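You operate a simulated robot arm through the tools that you are given. There is no shell and no other tool. Be economical: measure what you need, move in short steps, check, and stop when the job is done.

You are at the controls of a simulated robot arm. One attempt, no reset.

JOB
Set the cut-out as the white card says, cap back on, and run the pump up.
Fine: lay the cap on the stool meanwhile; switch on only with the cap on; watch it stop by itself and leave it on.

The check looks at the end state, three seconds after you hand in, the way a careful person would. Anything else that was tipped, shoved, dropped, spilled or broken makes it a failure. Lids that push on must go on centred and level and be pressed home; caps that screw on are set level and turned clockwise until they are tight.

ROBOT AND FRAMES
A 6-joint arm with a fingered hand on a trunk, on a base that drives. Base frame: it is fixed to the floor where the robot stands at the start and does not move with it; the origin is under the middle of the robot, x ahead of it, y to its left, z up. Units: m, degrees, N and s.
With the tool pointing down near the work surface it reaches from about 0.46 to 0.94 m from the robot's upright axis, wherever it stands. Its first joint turns from -166.0 to 166.0 degrees. Places, roughly: air pin [0.6, -0.3, 0.4]; bleed valve [0.5, 0.1, 0.8]; cut-out selector [0.7, -0.3, 0.6]; drain cock [0.5, -0.1, 0.3]; green pump [0.6, 0.1, 0.6]; lever of the air valve [0.5, -0.4, 0.4]; lever of the priming port [0.5, 0, 0.7]; outlet valve [0.6, 0.2, 0.9]; pressure switch [0.7, -0.3, 0.5]; priming tap [0.5, 0.2, 0.7]; pump switch [0.7, 0, 0.7]; relief lever [0.5, -0.2, 0.5]; top of the pressure switch [0.7, -0.3, 0.5]; top of the stool [0.2, -0.5, 0.4]; vessel union [0.5, 0.3, 0.4]. Payload 5 kg.
The tool frame sits at the grasp point between the pads (the TCP): z along the fingers, y along the line on which they close. The tips reach 0.043 m beyond it. The gripper opens to 0.144 m. The gripper's body begins 0.05 m behind the TCP. The gripper is a hand of 5 fingers: y runs from the thumb to the fingers, the wrist lies at [-0.021, -0.133, -0.233] in the tool frame.
Orientation is that of the tool frame in the base frame, as [roll, pitch, yaw] about the fixed x, y, z axes, in that order (R = Rz(yaw) Ry(pitch) Rx(roll)). With the fingers straight down and the wrist toward the robot, the tool's x, y and z point along [0, 1, 0], [1, 0, 0] and [0, 0, -1] of the base frame.

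CONTROLS
- The arm moves only by the tool arm_command. Its argument "moves" is a list of rows, each a list of 6 numbers: the shift along the tool's x, y, z in m, then the turn, a rotation vector about the tool's x, y, z in degrees. In form: [[tx, ty, tz, wx, wy, wz], ...]. A call has 1 to 20 rows; each row shifts and turns the commanded pose from where the row before left it, along the tool's axes as they then stand. Each row takes 0.2 s and may step no farther than 0.05 m and 8.6 degrees from the row before; otherwise, the whole call is refused. Where a pose cannot be reached the arm comes as near as it can. A force on the tool above 40 N (or 10 N above the force at the start of the call, whichever is more), or a blocked arm, ends the call early, and 0.2 s more pass. In this call time passes only in rows, and 0.2 s behind the last. The reply holds the time, the measured pose of the TCP, the force on the tool along the base axes, the opening and the grip force, in the units named above and with some noise, with the torque about the TCP (base axes, N m) and any sound that the robot's microphone picked up.
- Cameras (640 x 400 px; columns grow to the right, rows downward): "scene" is now at [0.0147, 0.1167, 1.3774]; the picture's right is [-0.57, -0.82, 0.00], its down [-0.62, 0.42, -0.67] and it looks along [0.55, -0.38, -0.75] (base axes); focal length 255 px, centre (320, 200). "wrist" rides on the gripper at [0.086, -0.108, -0.168] in the tool frame; the picture's right is [-0.80, 0.28, -0.53], its down [-0.54, -0.73, 0.42] and it looks along [-0.27, 0.63, 0.73] (tool axes); focal length 275 px, centre (320, 200). There is no depth. A picture from a camera that has moved, and an enlarged one, comes with that camera's place and axes in the base frame and with its lens. The place of the scene camera against the robot may be out by one fixed shift of up to 0.018 m in any direction.
- camera(camera): a new picture of that camera. The clock stands still meanwhile.
- move_column(by): slides the trunk up (or, below 0, down) by that many m; the arm and the scene camera ride with it, the base frame stays. It gives what a move gives, with no picture.
- base_move(legs): drives the robot by 1 to 6 legs, each [ahead, left, turn to the left] in m, m and degrees, along the robot's own axes; the way and the turn of a leg run together, so that a leg with both is an arc; at most 1.5 m and 180 degrees a leg. The arm and the cameras ride along, it lands a little off, and it stops where it bumps. It gives what a move gives.
- finger_targets(index, middle, ring, little, thumb_bend, thumb_turn): sets how far each is bent, from 0 (flat) to 1 (curled in); at 0.3 the hand is open as for a grip, at 0.7 the pads meet at the TCP. One left out holds its place. A second passes; each finger stops where it meets its share of the squeeze, and holds until it gets a number again. It is the only way to open and close the hand. It gives what a move gives, with no picture; readings hold the bend of each and the force on index, middle, ring, little, thumb and palm. thumb_turn goes from beside the hand (0) to across from the fingers (1), as for a grip.
- turn_head(pan, tilt): turns the head with the scene camera to pan (to the left, within 155 degrees either way) and tilt (down, from -29 to 69), counted from straight ahead of the robot. It gives what a move gives.
- enlarge(camera, box): a new picture of the part [left, top, right, bottom] of that camera's present view, enlarged. The clock stands still meanwhile.
- close_job(): hands the job in; it is judged then, once.

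Go step by step. Nothing tells you exact positions but the pictures and the camera data: compare them with the known pose of the tool, close in by small moves and look again before you grip or let go. The budget is 120 turns and 90 pictures, counting those below and the enlarged ones. Unless the task says otherwise, let go and move clear before handing in, and close with one line.

The tools are called after "Call:" by a JSON object that holds its "fn" and its "kwargs". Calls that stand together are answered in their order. arm_command: Moves the arm, as the interface text tells. Its arguments: {"type":"object","properties":{"moves":{"type":"array"}},"required":["moves"]} The other tools are called the same way: move_column (by) slides the trunk up or down; finger_targets (index, middle, ring, little, thumb_bend, thumb_turn) moves the fingers one by one; base_move (legs) drives the base; turn_head (pan, tilt) turns the head that bears the scene camera; camera (camera) takes a picture; enlarge (camera, box) takes an enlarged picture of a part of a camera's view; close_job () hands the job in.

At the start:

```text
time: 0.0
position: [0.4923, -0.218, 1.0009]
tcp_rot: [180.0, 0.0, 90.0]
wrist_force: [-0.8, 0.2, 0.3]
ft_torque: [0.01, 0.0, -0.01]
gripper_width: 0.1437
finger_force: 0.1
shape: jaw
bend: [0.3, 0.3, 0.3, 0.3, 0.3, 0.98]
finger forces: [0.0, 0.0, 0.0, 0.1, 0.0, 0.0]
trunk travel left (down, up): [-0.3, 0.29]
robot x, y, heading: [-0.0007, -0.0011, 0.0]
head pan, tilt: [-34.5, 48.3]
```

scene: 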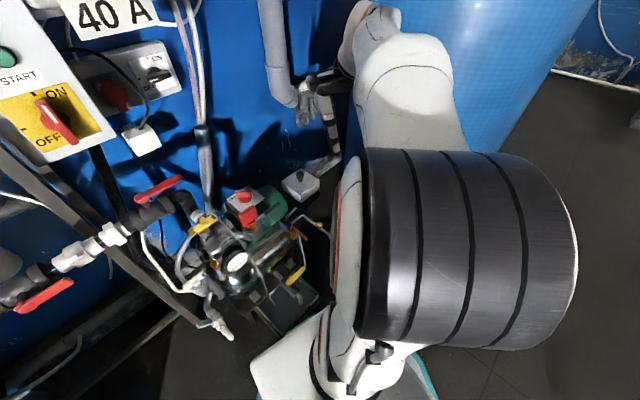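
wrist: 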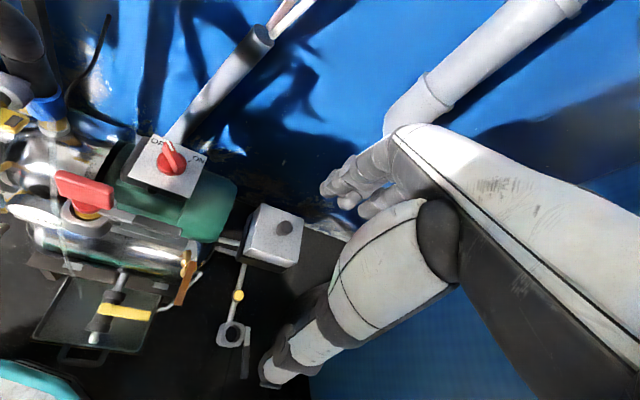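

I see the pump with its red switch and the grey pressure-switch box with a dark knob on its cap. I'll look closer at both and search for the white card.

Call:
{"fn": "enlarge", "kwargs": {"camera": "wrist", "box": [120, 120, 360, 270]}}

Call:
{"fn": "turn_head", "kwargs": {"pan": 0, "tilt": 30}}

Call:
{"fn": "camera", "kwargs": {"camera": "scene"}}

```text
2.67 times, centred on (240, 195) of wrist
camera zoom: at [0.3848, -0.1305, 1.1677], right [0.28, -0.8, 0.53], down [-0.73, -0.54, -0.42], along [0.63, -0.27, -0.73], focal length 734 px, centre (533, 213)
```

zoom: 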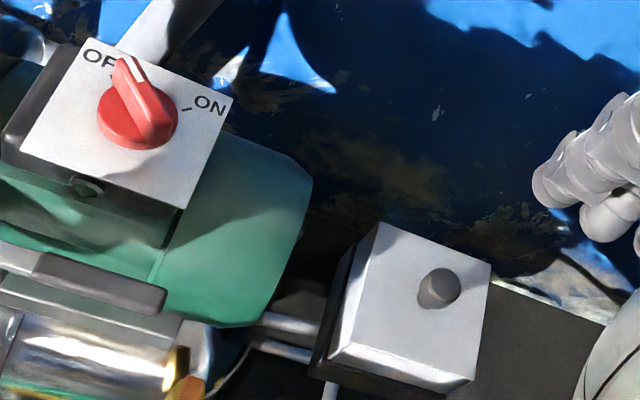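

```text
time: 1.0
position: [0.4926, -0.2168, 0.9998]
tcp_rot: [-180.0, 0.0, 90.0]
wrist_force: [-0.1, 0.1, 0.0]
ft_torque: [-0.01, -0.01, 0.01]
gripper_width: 0.1433
finger_force: 0.0
shape: jaw
bend: [0.3, 0.3, 0.3, 0.3, 0.3, 0.98]
finger forces: [0.0, 0.0, 0.0, 0.0, 0.0, 0.1]
trunk travel left (down, up): [-0.3, 0.29]
robot x, y, heading: [-0.0007, -0.0018, 0.2]
head pan, tilt: [0.0, 30.0]
```

```text
86 pictures are left
camera scene: at [0.0404, 0.161, 1.4046], right [0.0, -1.0, 0.0], down [-0.5, 0.0, -0.87], along [0.87, 0.0, -0.5], focal length 255 px, centre (320, 200)
```

scene: 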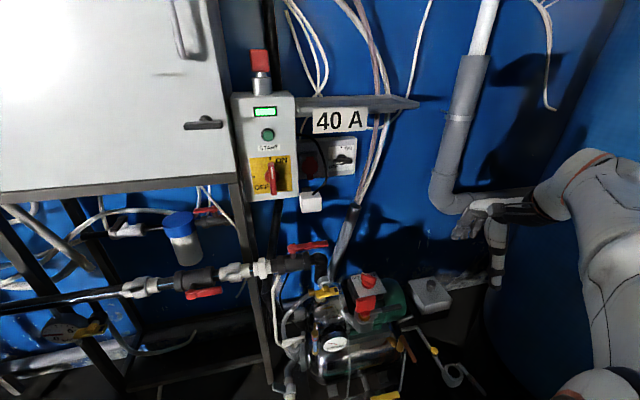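

The "40 A" card is white and there's also a display box. I'll enlarge it and look elsewhere, including at the stool.

Call:
{"fn": "enlarge", "kwargs": {"camera": "scene", "box": [230, 40, 390, 220]}}

Call:
{"fn": "turn_head", "kwargs": {"pan": -80, "tilt": 55}}

Call:
{"fn": "camera", "kwargs": {"camera": "scene"}}

Call:
{"fn": "turn_head", "kwargs": {"pan": -20, "tilt": 55}}

Call:
{"fn": "camera", "kwargs": {"camera": "scene"}}

```text
2.22 times, centred on (310, 130) of scene
camera zoom: at [0.0404, 0.161, 1.4046], right [0.0, -1.0, 0.0], down [-0.5, 0.0, -0.87], along [0.87, 0.0, -0.5], focal length 566 px, centre (342, 356)
```

zoom: 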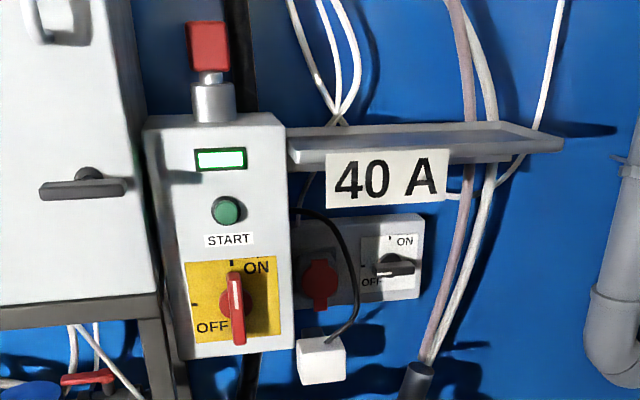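

```text
time: 2.5
position: [0.4931, -0.2161, 1.0002]
tcp_rot: [180.0, 0.0, 90.0]
wrist_force: [0.3, -0.2, -0.6]
ft_torque: [0.01, -0.03, -0.03]
gripper_width: 0.1439
finger_force: 0.0
shape: jaw
bend: [0.3, 0.3, 0.3, 0.3, 0.3, 0.98]
finger forces: [0.0, 0.0, 0.1, 0.0, 0.0, 0.0]
trunk travel left (down, up): [-0.3, 0.29]
robot x, y, heading: [0.0036, 0.001, 0.1]
head pan, tilt: [-80.0, 55.0]
```

```text
84 pictures are left
camera scene: at [-0.0375, 0.0901, 1.3686], right [-0.98, -0.17, 0.0], down [-0.14, 0.81, -0.57], along [0.1, -0.56, -0.82], focal length 255 px, centre (320, 200)
```

scene: 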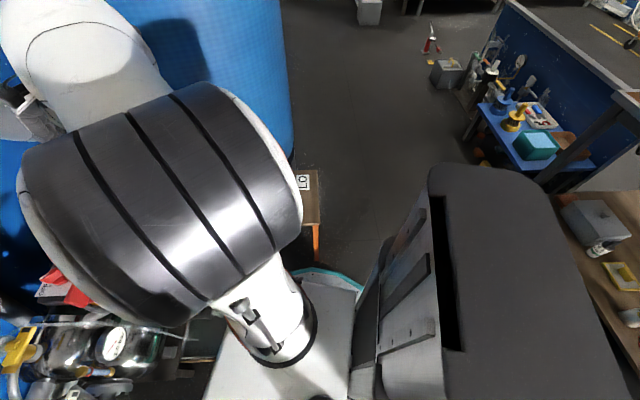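

```text
time: 3.8
position: [0.4919, -0.2163, 1.0014]
tcp_rot: [179.9, 0.1, 90.0]
wrist_force: [0.6, 0.0, -0.1]
ft_torque: [-0.01, 0.0, 0.02]
gripper_width: 0.1436
finger_force: 0.0
shape: jaw
bend: [0.3, 0.3, 0.3, 0.3, 0.3, 0.98]
finger forces: [0.0, 0.1, 0.0, 0.1, 0.1, 0.1]
trunk travel left (down, up): [-0.3, 0.29]
robot x, y, heading: [-0.0007, 0.003, -0.2]
head pan, tilt: [-20.0, 55.0]
```

```text
83 pictures are left
camera scene: at [0.0177, 0.1364, 1.3686], right [-0.34, -0.94, 0.0], down [-0.77, 0.28, -0.57], along [0.54, -0.2, -0.82], focal length 255 px, centre (320, 200)
```

scene: 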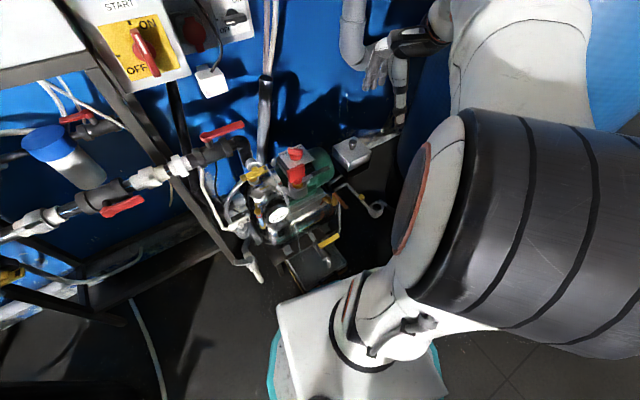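

A stool-like top with a small white card shows just behind the arm. I'll look at it more closely.

Call:
{"fn": "turn_head", "kwargs": {"pan": -110, "tilt": 60}}

Call:
{"fn": "camera", "kwargs": {"camera": "scene"}}

Call:
{"fn": "turn_head", "kwargs": {"pan": -80, "tilt": 55}}

Call:
{"fn": "enlarge", "kwargs": {"camera": "scene", "box": [270, 155, 350, 205]}}

```text
time: 5.5
position: [0.4923, -0.2169, 1.001]
tcp_rot: [-180.0, 0.0, 90.0]
wrist_force: [0.8, 0.5, -0.3]
ft_torque: [-0.01, 0.05, -0.04]
gripper_width: 0.1437
finger_force: 0.1
shape: jaw
bend: [0.3, 0.3, 0.3, 0.3, 0.3, 0.98]
finger forces: [0.1, 0.1, 0.1, 0.0, 0.1, 0.0]
trunk travel left (down, up): [-0.3, 0.29]
robot x, y, heading: [0.0005, 0.0005, -0.0]
head pan, tilt: [-110.0, 60.0]
```

```text
82 pictures are left
camera scene: at [-0.0728, 0.0985, 1.3626], right [-0.94, 0.34, 0.0], down [0.3, 0.81, -0.5], along [-0.17, -0.47, -0.87], focal length 255 px, centre (320, 200)
```

scene: 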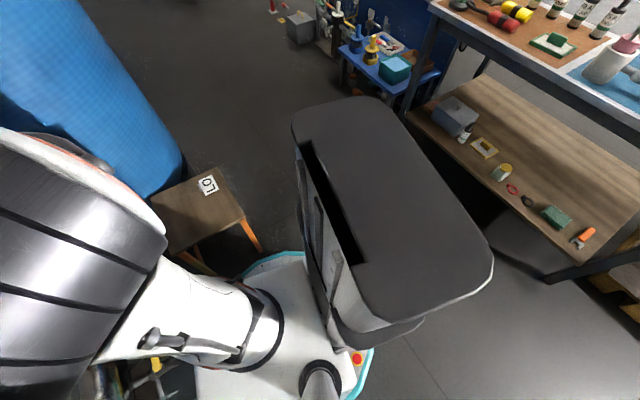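

```text
time: 6.4
position: [0.4916, -0.2166, 1.0013]
tcp_rot: [179.9, 0.0, 89.9]
wrist_force: [-0.6, 0.1, -0.6]
ft_torque: [-0.02, 0.0, -0.02]
gripper_width: 0.1438
finger_force: 0.2
shape: jaw
bend: [0.3, 0.3, 0.3, 0.3, 0.3, 0.98]
finger forces: [0.0, 0.1, 0.1, 0.0, 0.1, 0.0]
trunk travel left (down, up): [-0.3, 0.29]
robot x, y, heading: [0.0007, 0.0006, 0.0]
head pan, tilt: [-80.0, 55.0]
```

```text
8.00 times, centred on (310, 180) of scene
camera zoom: at [-0.0376, 0.0901, 1.3686], right [-0.98, -0.17, 0.0], down [-0.14, 0.81, -0.57], along [0.1, -0.56, -0.82], focal length 2037 px, centre (400, 360)
```

zoom: 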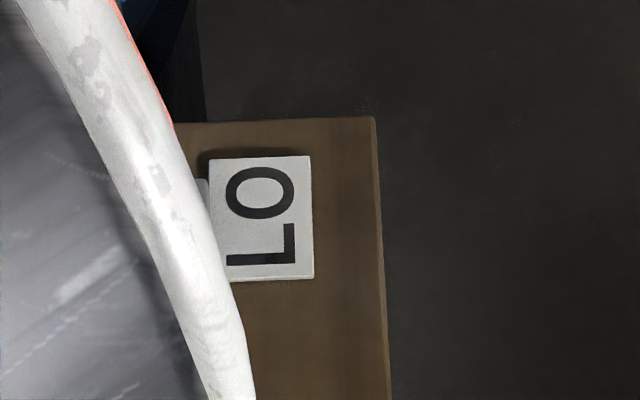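

The white card on the stool reads "LO". I'll bring the wrist camera nearer the pressure switch to see the cap and selector.

Call:
{"fn": "arm_command", "kwargs": {"moves": [[-0.005, 0.012, 0.045, 0, 0, 0], [-0.005, 0.012, 0.045, 0, 0, 0], [-0.005, 0.012, 0.045, 0, 0, 0], [-0.005, 0.012, 0.045, 0, 0, 0], [-0.005, 0.012, 0.045, 0, 0, 0]]}}

Call:
{"fn": "camera", "kwargs": {"camera": "wrist"}}

Call:
{"fn": "turn_head", "kwargs": {"pan": -25, "tilt": 45}}

Call:
{"fn": "camera", "kwargs": {"camera": "scene"}}

```text
time: 7.6
position: [0.5541, -0.2431, 0.7766]
tcp_rot: [180.0, -0.1, 89.9]
wrist_force: [-0.1, 0.6, 1.2]
ft_torque: [-0.06, -0.04, -0.03]
gripper_width: 0.1439
finger_force: 0.0
shape: jaw
bend: [0.3, 0.3, 0.3, 0.3, 0.3, 0.98]
finger forces: [0.0, 0.0, 0.1, 0.0, 0.0, 0.0]
trunk travel left (down, up): [-0.3, 0.29]
robot x, y, heading: [0.0023, 0.0025, 0.2]
head pan, tilt: [-80.0, 55.0]
```

```text
80 pictures are left
camera wrist: at [0.4463, -0.1564, 0.943], right [0.28, -0.8, 0.53], down [-0.73, -0.54, -0.42], along [0.63, -0.27, -0.73], focal length 275 px, centre (320, 200)
```

wrist: 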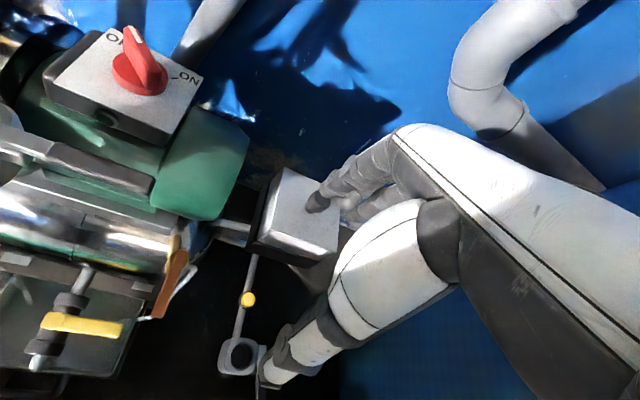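

```text
time: 8.9
position: [0.5541, -0.243, 0.7766]
tcp_rot: [180.0, 0.1, 89.9]
wrist_force: [0.0, -0.2, 1.0]
ft_torque: [0.01, -0.01, 0.01]
gripper_width: 0.1439
finger_force: 0.1
shape: jaw
bend: [0.3, 0.3, 0.3, 0.3, 0.3, 0.98]
finger forces: [0.1, 0.0, 0.0, 0.0, 0.1, 0.1]
trunk travel left (down, up): [-0.3, 0.29]
robot x, y, heading: [0.0008, -0.0019, -0.2]
head pan, tilt: [-25.0, 45.0]
```

```text
79 pictures are left
camera scene: at [0.0237, 0.1267, 1.382], right [-0.42, -0.91, 0.0], down [-0.64, 0.3, -0.71], along [0.64, -0.3, -0.71], focal length 255 px, centre (320, 200)
```

scene: 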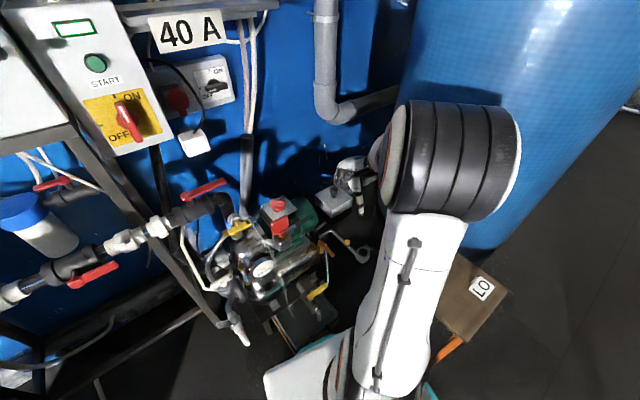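

The arm no longer hides the stool; the card clearly says LO. The knob triangulates to about [0.739, -0.281, 0.594]. I'll shift the hand so its camera sees the switch without the fingers in front.

Call:
{"fn": "arm_command", "kwargs": {"moves": [[-0.03, 0.026, 0.0, 0, 0, 0], [-0.03, 0.026, 0.0, 0, 0, 0], [-0.03, 0.026, 0.005, 0, 0, 0], [-0.03, 0.026, 0.01, 0, 0, 0], [-0.03, 0.026, 0.015, 0, 0, 0]]}}

Call:
{"fn": "camera", "kwargs": {"camera": "wrist"}}

```text
time: 10.1
position: [0.685, -0.3896, 0.7442]
tcp_rot: [180.0, 0.0, 89.8]
wrist_force: [0.5, 0.0, 0.7]
ft_torque: [-0.07, -0.04, -0.04]
gripper_width: 0.1438
finger_force: 0.0
shape: jaw
bend: [0.3, 0.3, 0.3, 0.3, 0.3, 0.98]
finger forces: [0.0, 0.0, 0.0, 0.0, 0.0, 0.0]
trunk travel left (down, up): [-0.3, 0.29]
robot x, y, heading: [0.0033, -0.0, -0.1]
head pan, tilt: [-25.0, 45.0]
```

```text
78 pictures are left
camera wrist: at [0.5768, -0.3045, 0.9115], right [0.28, -0.8, 0.53], down [-0.73, -0.54, -0.42], along [0.63, -0.27, -0.73], focal length 275 px, centre (320, 200)
```

wrist: 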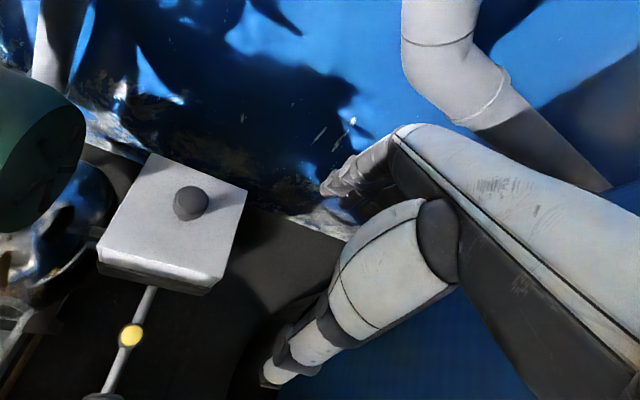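

Call:
{"fn": "enlarge", "kwargs": {"camera": "wrist", "box": [80, 130, 272, 310]}}

```text
2.22 times, centred on (176, 220) of wrist
camera zoom: at [0.5768, -0.3045, 0.9115], right [0.28, -0.8, 0.53], down [-0.73, -0.54, -0.42], along [0.63, -0.27, -0.73], focal length 612 px, centre (640, 156)
```

zoom: 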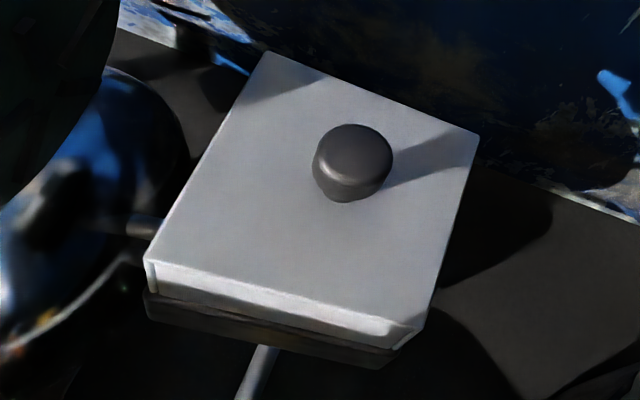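

The box top is a white plate, with a small dark round cap off-centre on it. I'll check the heights in the head camera.

Call:
{"fn": "enlarge", "kwargs": {"camera": "scene", "box": [290, 160, 390, 225]}}

```text
6.15 times, centred on (340, 192) of scene
camera zoom: at [0.0235, 0.1269, 1.382], right [-0.42, -0.91, 0.0], down [-0.64, 0.3, -0.71], along [0.64, -0.3, -0.71], focal length 1567 px, centre (197, 246)
```

zoom: 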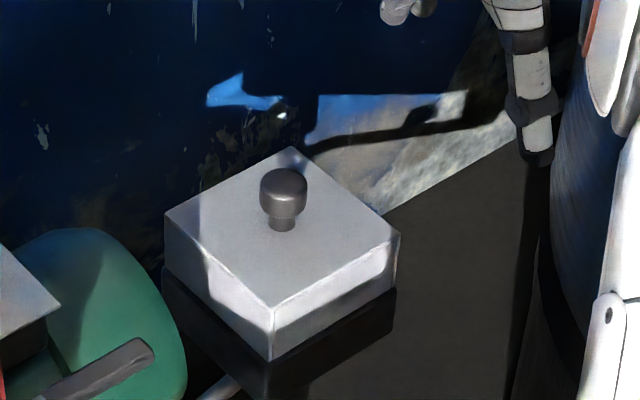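

The head view settles it: the cap is the whole white square lid (about 0.126 m, turned about 12°) with a mushroom knob in its centre. I'll put the hand above the knob and look again.

Call:
{"fn": "arm_command", "kwargs": {"moves": [[0.037, 0.02, 0, 0, 0, 0], [0.037, 0.02, 0, 0, 0, 0], [0.036, 0.018, 0, 0, 0, 0], [0, 0, 0.044, 0, 0, 0]]}}

Call:
{"fn": "camera", "kwargs": {"camera": "wrist"}}

Call:
{"fn": "enlarge", "kwargs": {"camera": "scene", "box": [260, 120, 420, 240]}}

```text
time: 11.1
position: [0.7438, -0.2778, 0.7008]
tcp_rot: [179.9, 0.2, 89.9]
wrist_force: [0.6, -0.4, 2.2]
ft_torque: [-0.05, 0.04, 0.03]
gripper_width: 0.1442
finger_force: 0.2
shape: jaw
bend: [0.3, 0.3, 0.3, 0.3, 0.3, 0.98]
finger forces: [0.0, 0.0, 0.0, 0.0, 0.0, 0.0]
trunk travel left (down, up): [-0.3, 0.29]
robot x, y, heading: [0.0003, 0.0007, 0.0]
head pan, tilt: [-25.0, 45.0]
```

```text
75 pictures are left
camera wrist: at [0.6363, -0.1926, 0.8675], right [0.28, -0.8, 0.54], down [-0.73, -0.54, -0.42], along [0.63, -0.27, -0.73], focal length 275 px, centre (320, 200)
```

wrist: 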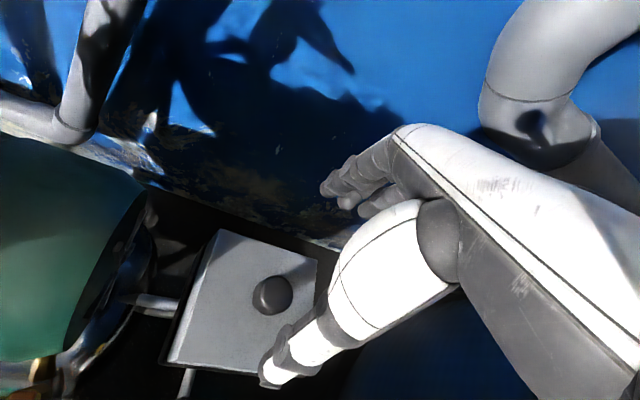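

```text
3.33 times, centred on (340, 180) of scene
camera zoom: at [0.0233, 0.127, 1.3821], right [-0.42, -0.91, 0.0], down [-0.64, 0.3, -0.71], along [0.64, -0.3, -0.71], focal length 849 px, centre (253, 267)
```

zoom: 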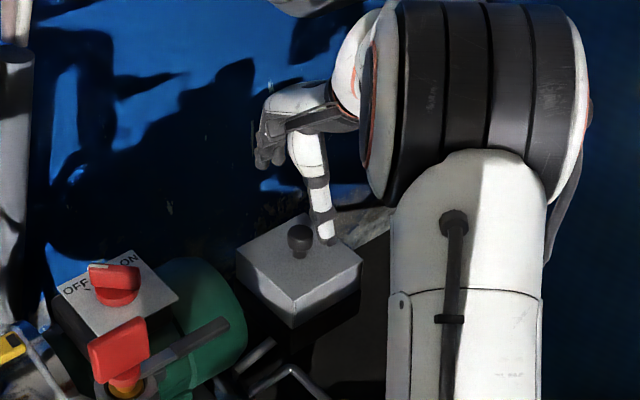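

The knob now triangulates to roughly [0.728, -0.276, 0.61]. I'll close in by a small move and check.

Call:
{"fn": "arm_command", "kwargs": {"moves": [[0.002, -0.015, 0.02, 0, 0, 0], [0, 0, 0.02, 0, 0, 0]]}}

Call:
{"fn": "camera", "kwargs": {"camera": "wrist"}}

Call:
{"fn": "enlarge", "kwargs": {"camera": "scene", "box": [290, 150, 380, 210]}}

```text
time: 11.7
position: [0.7263, -0.2767, 0.6608]
tcp_rot: [-180.0, 0.0, 90.0]
wrist_force: [-0.5, 0.8, 0.9]
ft_torque: [0.02, 0.0, 0.0]
gripper_width: 0.1439
finger_force: 0.1
shape: jaw
bend: [0.3, 0.3, 0.3, 0.3, 0.3, 0.98]
finger forces: [0.0, 0.0, 0.1, 0.1, 0.0, 0.0]
trunk travel left (down, up): [-0.3, 0.29]
robot x, y, heading: [-0.0033, -0.0028, -0.0]
head pan, tilt: [-25.0, 45.0]
```

```text
73 pictures are left
camera wrist: at [0.6187, -0.1918, 0.8285], right [0.28, -0.8, 0.53], down [-0.73, -0.54, -0.42], along [0.63, -0.27, -0.73], focal length 275 px, centre (320, 200)
```

wrist: 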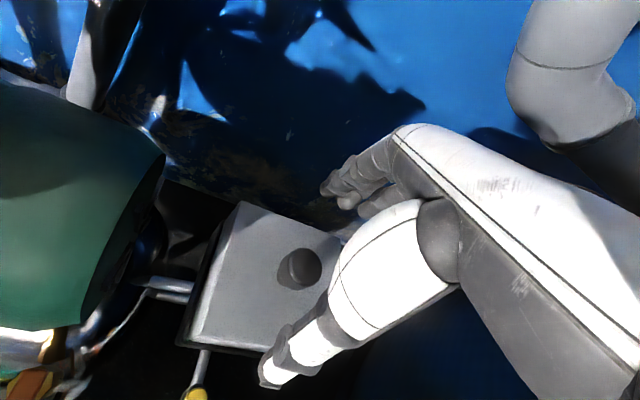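

```text
6.67 times, centred on (335, 180) of scene
camera zoom: at [0.0235, 0.1268, 1.3821], right [-0.42, -0.91, 0.0], down [-0.64, 0.3, -0.71], along [0.64, -0.3, -0.71], focal length 1698 px, centre (220, 333)
```

zoom: 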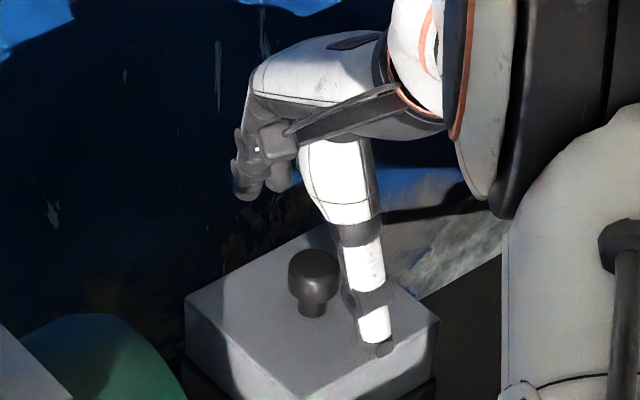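

The knob lies very nearly under the TCP, in line with the forecast. I'll go lower, slowly.

Call:
{"fn": "arm_command", "kwargs": {"moves": [[-0.004, 0, 0.015, 0, 0, 0], [0, 0, 0.015, 0, 0, 0], [0, 0, 0.006, 0, 0, 0]]}}

Call:
{"fn": "camera", "kwargs": {"camera": "wrist"}}

Call:
{"fn": "enlarge", "kwargs": {"camera": "scene", "box": [290, 150, 380, 210]}}

```text
time: 12.5
position: [0.7272, -0.2827, 0.6257]
tcp_rot: [-180.0, 0.0, 90.0]
wrist_force: [0.4, -0.3, 0.2]
ft_torque: [-0.01, 0.0, 0.01]
gripper_width: 0.144
finger_force: 0.0
shape: jaw
bend: [0.3, 0.3, 0.3, 0.3, 0.3, 0.98]
finger forces: [0.0, 0.1, 0.0, 0.0, 0.1, 0.1]
trunk travel left (down, up): [-0.3, 0.29]
robot x, y, heading: [0.0017, 0.0043, 0.1]
head pan, tilt: [-25.0, 45.0]
```

```text
71 pictures are left
camera wrist: at [0.6185, -0.1966, 0.7925], right [0.28, -0.8, 0.53], down [-0.73, -0.54, -0.42], along [0.63, -0.27, -0.73], focal length 275 px, centre (320, 200)
```

wrist: 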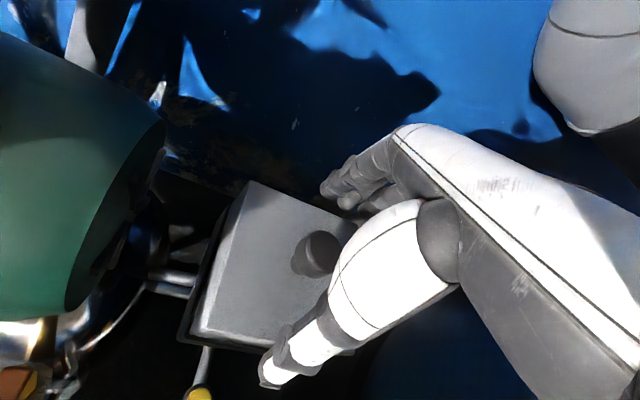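

```text
6.67 times, centred on (335, 180) of scene
camera zoom: at [0.0238, 0.1267, 1.3821], right [-0.42, -0.91, 0.0], down [-0.64, 0.3, -0.71], along [0.64, -0.3, -0.71], focal length 1698 px, centre (220, 333)
```

zoom: 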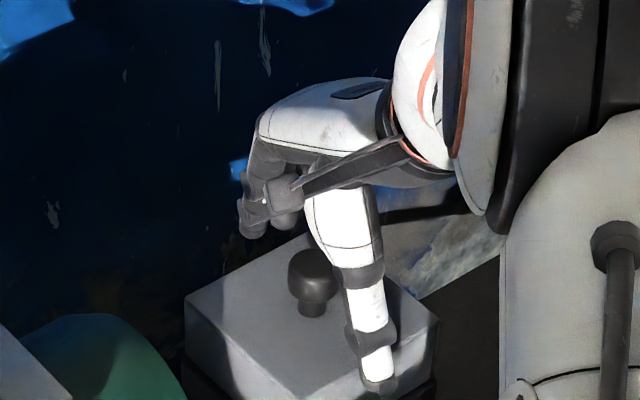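

The knob sits between thumb and fingers. I'll go down a touch, then close partway and feel for it.

Call:
{"fn": "arm_command", "kwargs": {"moves": [[0, 0.005, 0.007, 0, 0, 0]]}}

Call:
{"fn": "finger_targets", "kwargs": {"index": 0.5, "middle": 0.5, "ring": 0.5, "little": 0.5, "thumb_bend": 0.5}}

Call:
{"fn": "camera", "kwargs": {"camera": "wrist"}}

Call:
{"fn": "enlarge", "kwargs": {"camera": "scene", "box": [290, 150, 380, 210]}}

```text
time: 12.9
position: [0.7309, -0.2837, 0.6193]
tcp_rot: [180.0, 0.0, 90.0]
wrist_force: [-0.2, 0.1, 1.1]
ft_torque: [-0.05, 0.0, -0.04]
gripper_width: 0.1439
finger_force: 0.1
shape: jaw
bend: [0.3, 0.3, 0.3, 0.3, 0.3, 0.98]
finger forces: [0.0, 0.0, 0.0, 0.0, 0.5, 0.1]
trunk travel left (down, up): [-0.3, 0.29]
robot x, y, heading: [-0.0022, 0.0033, 0.0]
head pan, tilt: [-25.0, 45.0]
```

```text
time: 13.9
position: [0.7302, -0.2839, 0.6202]
tcp_rot: [179.9, 0.0, 90.0]
wrist_force: [4.6, -3.6, 8.1]
ft_torque: [-0.23, -0.37, 0.2]
gripper_width: 0.1254
finger_force: 23.4
shape: fingers
bend: [0.43, 0.41, 0.4, 0.5, 0.35, 0.96]
finger forces: [8.7, 8.1, 8.0, 0.1, 20.8, 0.1]
trunk travel left (down, up): [-0.3, 0.29]
robot x, y, heading: [0.0002, 0.0005, 0.1]
head pan, tilt: [-25.0, 45.0]
```

```text
69 pictures are left
camera wrist: at [0.6228, -0.1975, 0.7869], right [0.28, -0.8, 0.54], down [-0.73, -0.54, -0.42], along [0.63, -0.27, -0.73], focal length 275 px, centre (320, 200)
```

wrist: 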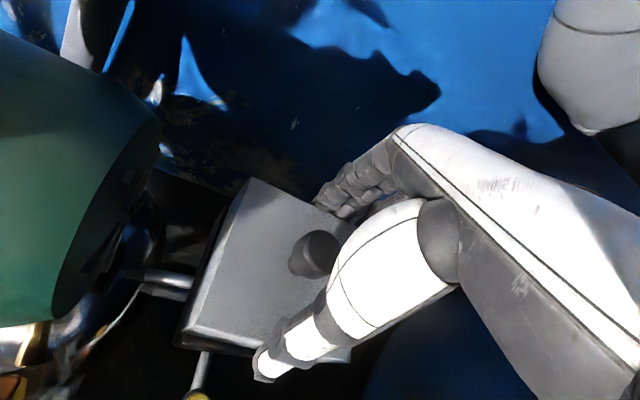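

```text
6.67 times, centred on (335, 180) of scene
camera zoom: at [0.0234, 0.1267, 1.3821], right [-0.42, -0.91, 0.0], down [-0.64, 0.3, -0.71], along [0.64, -0.3, -0.71], focal length 1698 px, centre (220, 333)
```

zoom: 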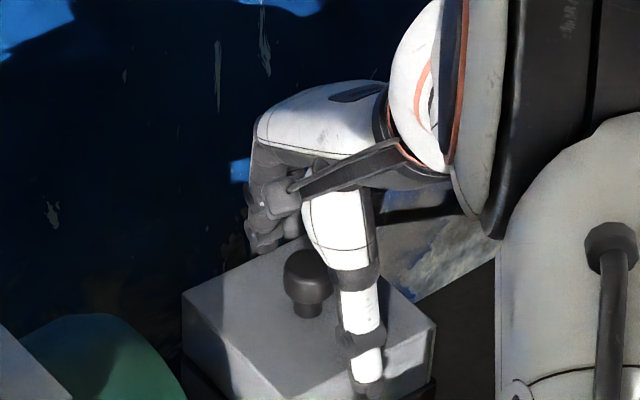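

Contact came at 0.125 m, which is the width of the lid itself, so the lid stands higher than I thought. I'll open, rise 25 mm and take the knob instead.

Call:
{"fn": "finger_targets", "kwargs": {"index": 0.3, "middle": 0.3, "ring": 0.3, "little": 0.3, "thumb_bend": 0.3}}

Call:
{"fn": "arm_command", "kwargs": {"moves": [[0, 0, -0.015, 0, 0, 0], [0, 0, -0.013, 0, 0, 0]]}}

Call:
{"fn": "finger_targets", "kwargs": {"index": 0.5, "middle": 0.5, "ring": 0.5, "little": 0.5, "thumb_bend": 0.5}}

Call:
{"fn": "camera", "kwargs": {"camera": "wrist"}}

Call:
{"fn": "enlarge", "kwargs": {"camera": "scene", "box": [290, 150, 380, 210]}}

```text
time: 14.9
position: [0.7308, -0.2836, 0.6186]
tcp_rot: [180.0, 0.0, 89.8]
wrist_force: [0.6, -0.3, -0.1]
ft_torque: [0.01, 0.0, 0.02]
gripper_width: 0.1492
finger_force: 0.0
shape: fingers
bend: [0.3, 0.3, 0.3, 0.3, 0.3, 0.97]
finger forces: [0.1, 0.1, 0.0, 0.0, 0.0, 0.1]
trunk travel left (down, up): [-0.3, 0.29]
robot x, y, heading: [0.0006, 0.002, -0.1]
head pan, tilt: [-25.0, 45.0]
```

```text
time: 15.5
position: [0.7316, -0.2839, 0.6462]
tcp_rot: [-179.9, 0.0, 90.1]
wrist_force: [-0.3, 0.3, -0.5]
ft_torque: [0.01, 0.01, -0.05]
gripper_width: 0.1492
finger_force: 0.0
shape: fingers
bend: [0.3, 0.3, 0.3, 0.3, 0.3, 0.97]
finger forces: [0.1, 0.1, 0.0, 0.0, 0.1, 0.0]
trunk travel left (down, up): [-0.3, 0.29]
robot x, y, heading: [0.0013, -0.0017, 0.1]
head pan, tilt: [-25.0, 45.0]
```

```text
time: 16.5
position: [0.7304, -0.2844, 0.6465]
tcp_rot: [180.0, 0.0, 90.1]
wrist_force: [-0.2, 0.0, 0.2]
ft_torque: [0.02, 0.0, 0.03]
gripper_width: 0.0795
finger_force: 0.0
shape: fingers
bend: [0.5, 0.5, 0.5, 0.5, 0.5, 0.97]
finger forces: [0.0, 0.0, 0.0, 0.0, 0.0, 0.0]
trunk travel left (down, up): [-0.3, 0.29]
robot x, y, heading: [-0.0019, 0.0005, 0.1]
head pan, tilt: [-25.0, 45.0]
```

```text
67 pictures are left
camera wrist: at [0.6231, -0.1982, 0.8134], right [0.28, -0.8, 0.53], down [-0.73, -0.54, -0.42], along [0.63, -0.27, -0.73], focal length 275 px, centre (320, 200)
```

wrist: 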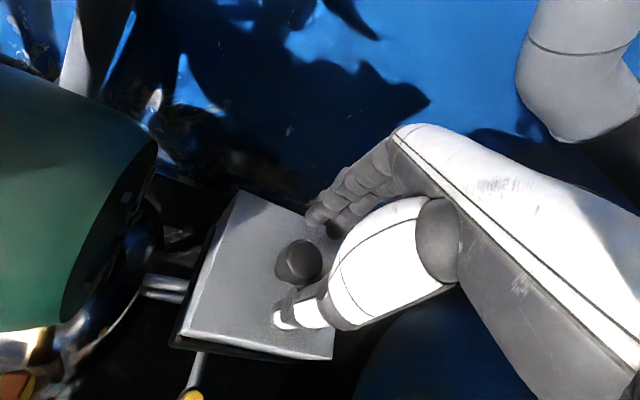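

```text
6.67 times, centred on (335, 180) of scene
camera zoom: at [0.0237, 0.1267, 1.3821], right [-0.42, -0.91, 0.0], down [-0.64, 0.3, -0.71], along [0.64, -0.3, -0.71], focal length 1698 px, centre (220, 333)
```

zoom: 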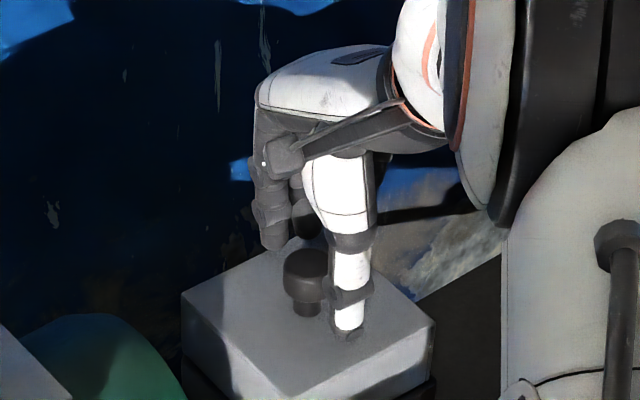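

Thumb and fingers now straddle the knob with clearance. I'll lower about 1 cm and close on it.

Call:
{"fn": "arm_command", "kwargs": {"moves": [[0, 0, 0.01, 0, 0, 0]]}}

Call:
{"fn": "finger_targets", "kwargs": {"index": 0.63, "middle": 0.63, "ring": 0.63, "little": 0.5, "thumb_bend": 0.63}}

Call:
{"fn": "camera", "kwargs": {"camera": "wrist"}}

Call:
{"fn": "enlarge", "kwargs": {"camera": "scene", "box": [290, 150, 380, 210]}}

```text
time: 16.9
position: [0.7328, -0.2854, 0.6403]
tcp_rot: [179.8, 0.0, 90.0]
wrist_force: [1.0, -0.1, 10.8]
ft_torque: [-0.07, -0.51, 0.04]
gripper_width: 0.0793
finger_force: 5.0
shape: fingers
bend: [0.5, 0.5, 0.5, 0.5, 0.5, 0.97]
finger forces: [0.0, 10.6, 0.0, 0.0, 0.1, 0.1]
trunk travel left (down, up): [-0.3, 0.29]
robot x, y, heading: [0.0003, -0.0018, 0.0]
head pan, tilt: [-25.0, 45.0]
```

```text
time: 17.9
position: [0.7307, -0.2853, 0.6374]
tcp_rot: [180.0, 0.0, 90.0]
wrist_force: [-3.5, -1.8, 16.1]
ft_torque: [0.12, 0.25, 0.04]
gripper_width: 0.0391
finger_force: 8.8
shape: fingers
bend: [0.62, 0.63, 0.63, 0.5, 0.61, 0.98]
finger forces: [5.3, 0.8, 0.0, 0.0, 12.2, 0.0]
trunk travel left (down, up): [-0.3, 0.29]
robot x, y, heading: [0.0011, 0.0021, -0.1]
head pan, tilt: [-25.0, 45.0]
```

```text
65 pictures are left
camera wrist: at [0.6226, -0.1983, 0.8051], right [0.28, -0.8, 0.54], down [-0.73, -0.54, -0.42], along [0.63, -0.27, -0.73], focal length 275 px, centre (320, 200)
```

wrist: 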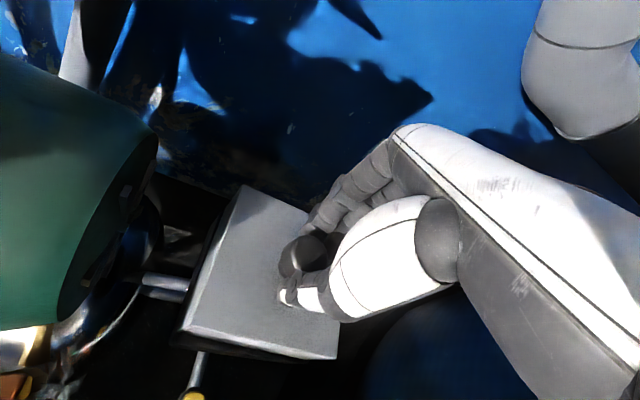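

```text
6.67 times, centred on (335, 180) of scene
camera zoom: at [0.0223, 0.1271, 1.3821], right [-0.42, -0.91, 0.0], down [-0.64, 0.3, -0.71], along [0.64, -0.3, -0.71], focal length 1698 px, centre (220, 333)
```

zoom: 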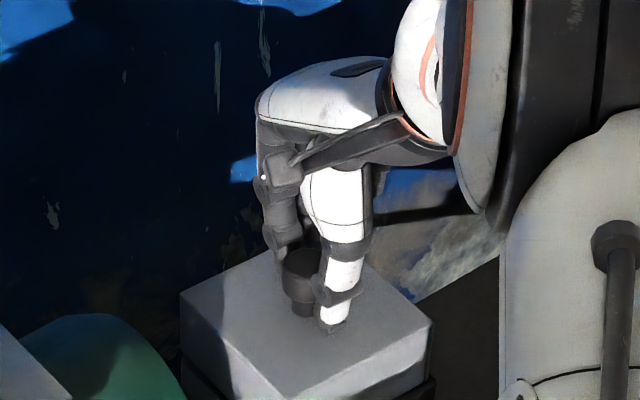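

The knob is held only by index and thumb, and the middle fingertip presses on the lid. I'll open a bit, rise 6 mm, shift about 12 mm to +y and close again.

Call:
{"fn": "finger_targets", "kwargs": {"index": 0.5, "middle": 0.5, "ring": 0.5, "little": 0.5, "thumb_bend": 0.5}}

Call:
{"fn": "arm_command", "kwargs": {"moves": [[0, 0, -0.008, 0, 0, 0], [0.012, 0, 0, 0, 0, 0]]}}

Call:
{"fn": "finger_targets", "kwargs": {"index": 0.64, "middle": 0.64, "ring": 0.64, "little": 0.5, "thumb_bend": 0.64}}

Call:
{"fn": "camera", "kwargs": {"camera": "wrist"}}

Call:
{"fn": "enlarge", "kwargs": {"camera": "scene", "box": [290, 150, 380, 210]}}

```text
time: 18.9
position: [0.7304, -0.2836, 0.6382]
tcp_rot: [179.9, 0.2, 90.0]
wrist_force: [-5.0, -1.1, 22.8]
ft_torque: [0.1, -0.81, 0.03]
gripper_width: 0.0745
finger_force: 12.3
shape: fingers
bend: [0.52, 0.52, 0.5, 0.5, 0.5, 0.98]
finger forces: [13.8, 9.3, 0.0, 0.1, 0.0, 0.1]
trunk travel left (down, up): [-0.3, 0.29]
robot x, y, heading: [-0.0016, 0.0019, -0.1]
head pan, tilt: [-25.0, 45.0]
```

```text
time: 19.5
position: [0.73, -0.2722, 0.6434]
tcp_rot: [-179.9, 0.0, 89.9]
wrist_force: [-0.5, -0.4, -0.1]
ft_torque: [0.01, 0.04, -0.01]
gripper_width: 0.0783
finger_force: 0.0
shape: fingers
bend: [0.5, 0.5, 0.5, 0.5, 0.5, 0.98]
finger forces: [0.1, 0.1, 0.0, 0.0, 0.1, 0.0]
trunk travel left (down, up): [-0.3, 0.29]
robot x, y, heading: [0.0007, 0.0007, -0.0]
head pan, tilt: [-25.0, 45.0]
```

```text
time: 20.5
position: [0.7299, -0.2707, 0.6446]
tcp_rot: [-180.0, 0.0, 90.1]
wrist_force: [0.5, 0.6, -0.3]
ft_torque: [0.01, 0.0, -0.02]
gripper_width: 0.0298
finger_force: 0.2
shape: fingers
bend: [0.64, 0.64, 0.64, 0.5, 0.63, 0.97]
finger forces: [0.2, 0.0, 0.0, 0.1, 0.3, 0.0]
trunk travel left (down, up): [-0.3, 0.29]
robot x, y, heading: [0.0012, -0.0029, 0.0]
head pan, tilt: [-25.0, 45.0]
```

```text
63 pictures are left
camera wrist: at [0.6229, -0.186, 0.8119], right [0.28, -0.8, 0.53], down [-0.73, -0.54, -0.42], along [0.63, -0.27, -0.73], focal length 275 px, centre (320, 200)
```

wrist: 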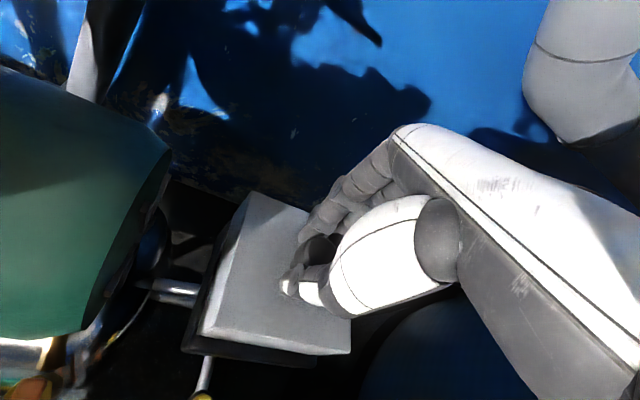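

```text
6.67 times, centred on (335, 180) of scene
camera zoom: at [0.0237, 0.1267, 1.382], right [-0.42, -0.91, 0.0], down [-0.64, 0.3, -0.71], along [0.64, -0.3, -0.71], focal length 1698 px, centre (220, 333)
```

zoom: 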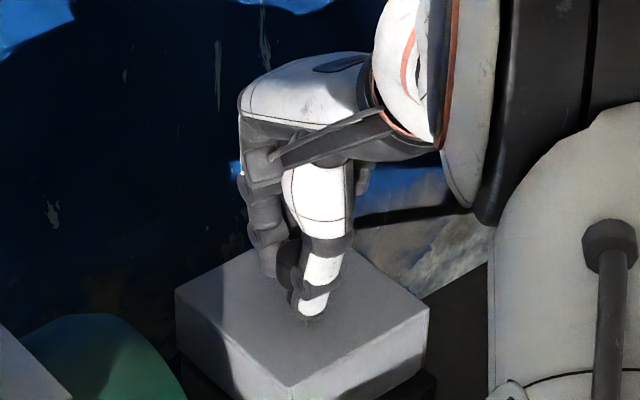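

The knob is now squarely between thumb and index/middle. I'll squeeze further.

Call:
{"fn": "finger_targets", "kwargs": {"index": 0.75, "middle": 0.75, "ring": 0.75, "thumb_bend": 0.75}}

Call:
{"fn": "enlarge", "kwargs": {"camera": "scene", "box": [290, 150, 380, 210]}}

Call:
{"fn": "enlarge", "kwargs": {"camera": "wrist", "box": [180, 150, 380, 370]}}

```text
time: 21.5
position: [0.7303, -0.2705, 0.6434]
tcp_rot: [179.9, -0.1, 90.0]
wrist_force: [0.5, 1.8, 0.5]
ft_torque: [0.14, 0.01, 0.0]
gripper_width: 0.0234
finger_force: 17.4
shape: fingers
bend: [0.64, 0.72, 0.75, 0.5, 0.67, 0.95]
finger forces: [10.1, 7.8, 0.0, 0.0, 17.4, 0.1]
trunk travel left (down, up): [-0.3, 0.29]
robot x, y, heading: [0.0023, 0.0036, 0.2]
head pan, tilt: [-25.0, 45.0]
```

```text
6.67 times, centred on (335, 180) of scene
camera zoom: at [0.0238, 0.1267, 1.382], right [-0.42, -0.91, 0.0], down [-0.64, 0.3, -0.71], along [0.64, -0.3, -0.71], focal length 1698 px, centre (220, 333)
```

zoom: 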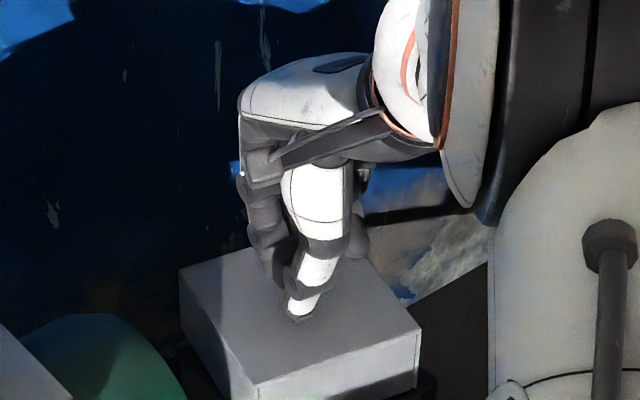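

```text
1.82 times, centred on (280, 260) of wrist
camera zoom: at [0.6229, -0.186, 0.8116], right [0.28, -0.8, 0.53], down [-0.73, -0.54, -0.42], along [0.63, -0.27, -0.73], focal length 500 px, centre (393, 91)
```

zoom: 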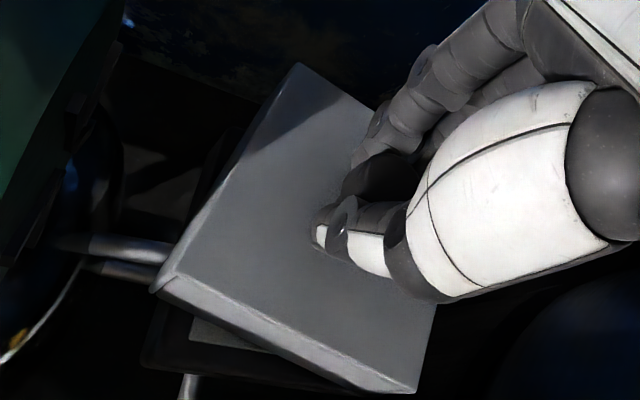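

The lid has come loose and twisted slightly with the grip; the base stays put. I'm lifting slowly.

Call:
{"fn": "arm_command", "kwargs": {"moves": [[0, 0, -0.01, 0, 0, 0], [0, 0, -0.015, 0, 0, 0], [0, 0, -0.02, 0, 0, 0], [0, 0, -0.03, 0, 0, 0], [0, 0, -0.04, 0, 0, 0]]}}

Call:
{"fn": "camera", "kwargs": {"camera": "wrist"}}

Call:
{"fn": "enlarge", "kwargs": {"camera": "scene", "box": [280, 120, 400, 210]}}

```text
time: 22.7
position: [0.7293, -0.2708, 0.7583]
tcp_rot: [-179.9, 0.0, 90.0]
wrist_force: [-0.1, 0.8, -1.9]
ft_torque: [0.04, 0.02, 0.01]
gripper_width: 0.023
finger_force: 16.9
shape: fingers
bend: [0.64, 0.74, 0.75, 0.5, 0.67, 0.95]
finger forces: [8.9, 8.6, 0.0, 0.0, 17.4, 0.0]
trunk travel left (down, up): [-0.3, 0.29]
robot x, y, heading: [-0.0006, -0.0018, -0.1]
head pan, tilt: [-25.0, 45.0]
```

```text
59 pictures are left
camera wrist: at [0.622, -0.1861, 0.925], right [0.28, -0.8, 0.53], down [-0.73, -0.54, -0.42], along [0.63, -0.27, -0.73], focal length 275 px, centre (320, 200)
```

wrist: 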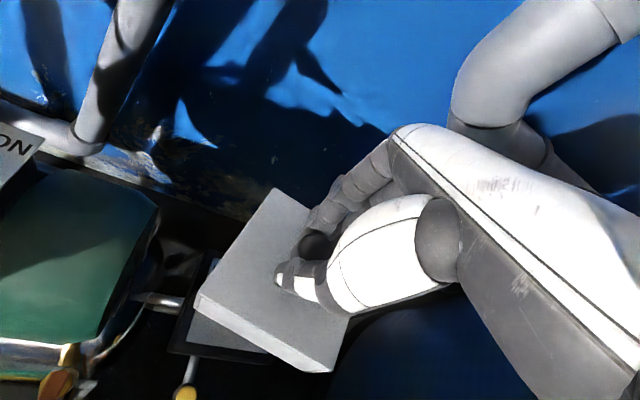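

```text
4.44 times, centred on (340, 165) of scene
camera zoom: at [0.0239, 0.1266, 1.382], right [-0.42, -0.91, 0.0], down [-0.64, 0.3, -0.71], along [0.64, -0.3, -0.71], focal length 1132 px, centre (231, 356)
```

zoom: 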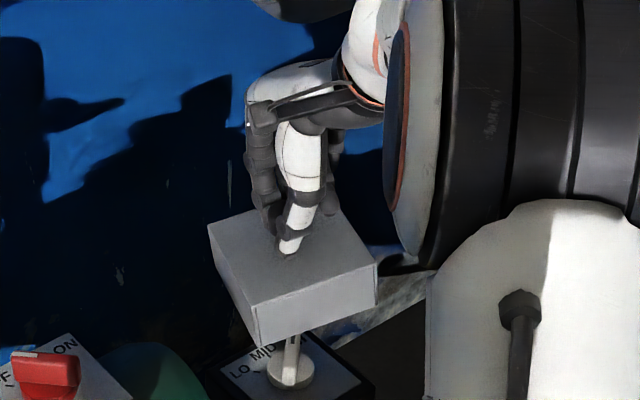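

The lid is off and level; the selector below shows LO/MID/… marks. I'll raise it and swing over toward the stool.

Call:
{"fn": "arm_command", "kwargs": {"moves": [[0, 0, -0.03, 0, 0, 0], [0, 0, -0.03, 0, 0, 0], [-0.032, -0.028, 0, 0, 0, 3.3], [-0.032, -0.028, 0, 0, 0, 3.3], [-0.032, -0.028, 0, 0, 0, 3.3], [-0.032, -0.028, 0, 0, 0, 3.3], [-0.032, -0.028, 0, 0, 0, 3.3], [-0.032, -0.028, 0, 0, 0, 3.3], [-0.032, -0.028, 0, 0, 0, 3.3], [-0.032, -0.028, 0, 0, 0, 3.3], [-0.032, -0.028, 0, 0, 0, 3.3], [-0.032, -0.028, 0, 0, 0, 3.3]]}}

Call:
{"fn": "camera", "kwargs": {"camera": "scene"}}

Call:
{"fn": "turn_head", "kwargs": {"pan": -80, "tilt": 55}}

Call:
{"fn": "camera", "kwargs": {"camera": "scene"}}

```text
time: 25.3
position: [0.3809, -0.5061, 0.8199]
tcp_rot: [179.9, 0.0, 57.0]
wrist_force: [0.9, 0.1, -2.0]
ft_torque: [-0.03, 0.04, 0.0]
gripper_width: 0.0228
finger_force: 17.3
shape: fingers
bend: [0.64, 0.74, 0.75, 0.5, 0.67, 0.95]
finger forces: [8.8, 8.8, 0.0, 0.0, 17.3, 0.0]
trunk travel left (down, up): [-0.3, 0.29]
robot x, y, heading: [-0.0012, 0.001, -0.1]
head pan, tilt: [-25.0, 45.0]
```

```text
57 pictures are left
camera scene: at [0.0239, 0.1267, 1.382], right [-0.42, -0.91, 0.0], down [-0.64, 0.3, -0.71], along [0.64, -0.3, -0.71], focal length 255 px, centre (320, 200)
```

scene: 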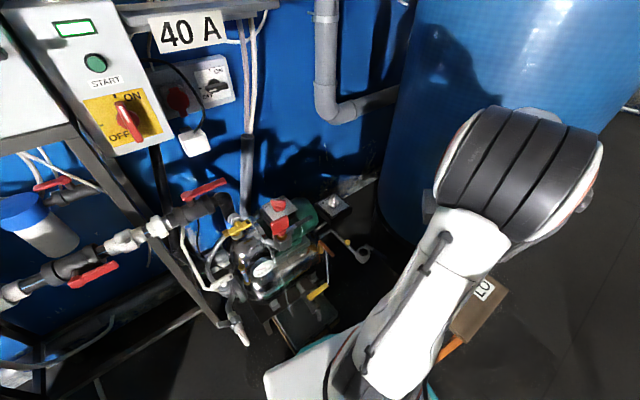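

```text
time: 26.5
position: [0.38, -0.5068, 0.8194]
tcp_rot: [-180.0, 0.0, 57.0]
wrist_force: [0.5, 0.3, -1.2]
ft_torque: [-0.01, 0.01, -0.04]
gripper_width: 0.0227
finger_force: 18.2
shape: fingers
bend: [0.64, 0.74, 0.75, 0.5, 0.67, 0.95]
finger forces: [9.0, 8.8, 0.1, 0.1, 17.3, 0.0]
trunk travel left (down, up): [-0.3, 0.29]
robot x, y, heading: [0.0012, -0.0063, -0.1]
head pan, tilt: [-80.0, 55.0]
```

```text
56 pictures are left
camera scene: at [-0.0375, 0.09, 1.3686], right [-0.98, -0.17, 0.0], down [-0.14, 0.81, -0.57], along [0.1, -0.56, -0.82], focal length 255 px, centre (320, 200)
```

scene: 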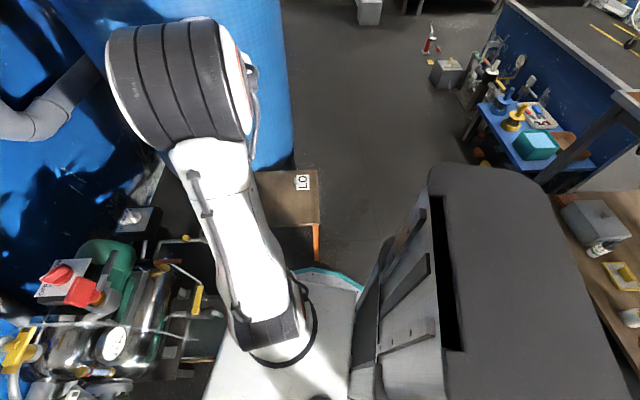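

The stool top spans about x 0.06–0.43, y -0.38 to -0.75, with the card near [0.18, -0.66]. I'll carry the lid above [0.25, -0.52], lower partway and check.

Call:
{"fn": "arm_command", "kwargs": {"moves": [[-0.0205, -0.0255, 0, 0, 0, 0], [-0.0205, -0.0255, 0, 0, 0, 0], [-0.0205, -0.0255, 0, 0, 0, 0], [-0.0205, -0.0255, 0, 0, 0, 0], [0, 0, 0.04, 0, 0, 0], [0, 0, 0.04, 0, 0, 0], [0, 0, 0.04, 0, 0, 0], [0, 0, 0.04, 0, 0, 0]]}}

Call:
{"fn": "camera", "kwargs": {"camera": "scene"}}

Call:
{"fn": "camera", "kwargs": {"camera": "wrist"}}

```text
time: 28.3
position: [0.2509, -0.5175, 0.6597]
tcp_rot: [-180.0, 0.1, 57.0]
wrist_force: [-0.9, -0.3, -0.1]
ft_torque: [0.01, 0.01, 0.01]
gripper_width: 0.0229
finger_force: 17.4
shape: fingers
bend: [0.64, 0.74, 0.75, 0.5, 0.68, 0.95]
finger forces: [8.9, 8.9, 0.0, 0.0, 17.2, 0.0]
trunk travel left (down, up): [-0.3, 0.29]
robot x, y, heading: [-0.0008, 0.0003, 0.0]
head pan, tilt: [-80.0, 55.0]
```

```text
55 pictures are left
camera scene: at [-0.0376, 0.0902, 1.3687], right [-0.98, -0.17, 0.0], down [-0.14, 0.81, -0.57], along [0.1, -0.56, -0.82], focal length 255 px, centre (320, 200)
```

scene: 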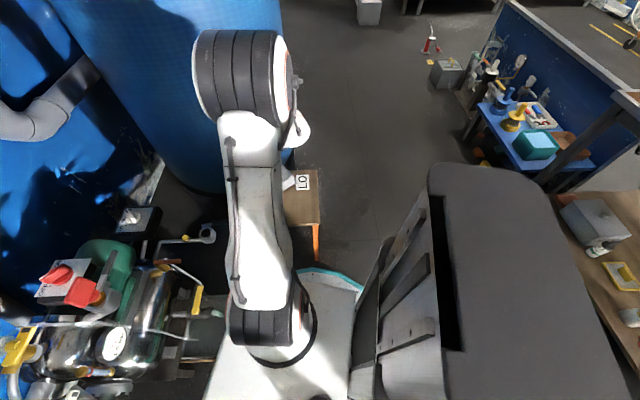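

```text
54 pictures are left
camera wrist: at [0.2084, -0.3867, 0.8275], right [-0.2, -0.82, 0.54], down [-0.9, -0.06, -0.42], along [0.38, -0.57, -0.73], focal length 275 px, centre (320, 200)
```

wrist: 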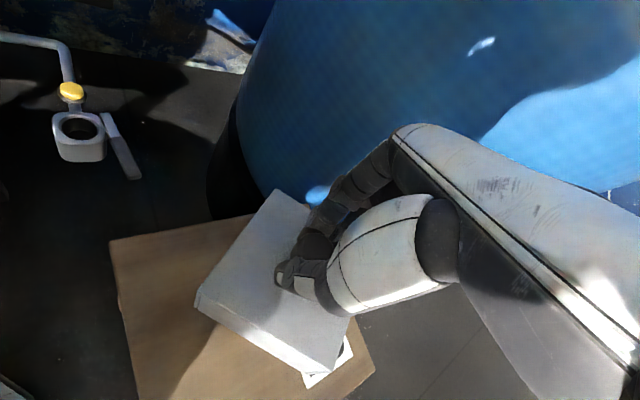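

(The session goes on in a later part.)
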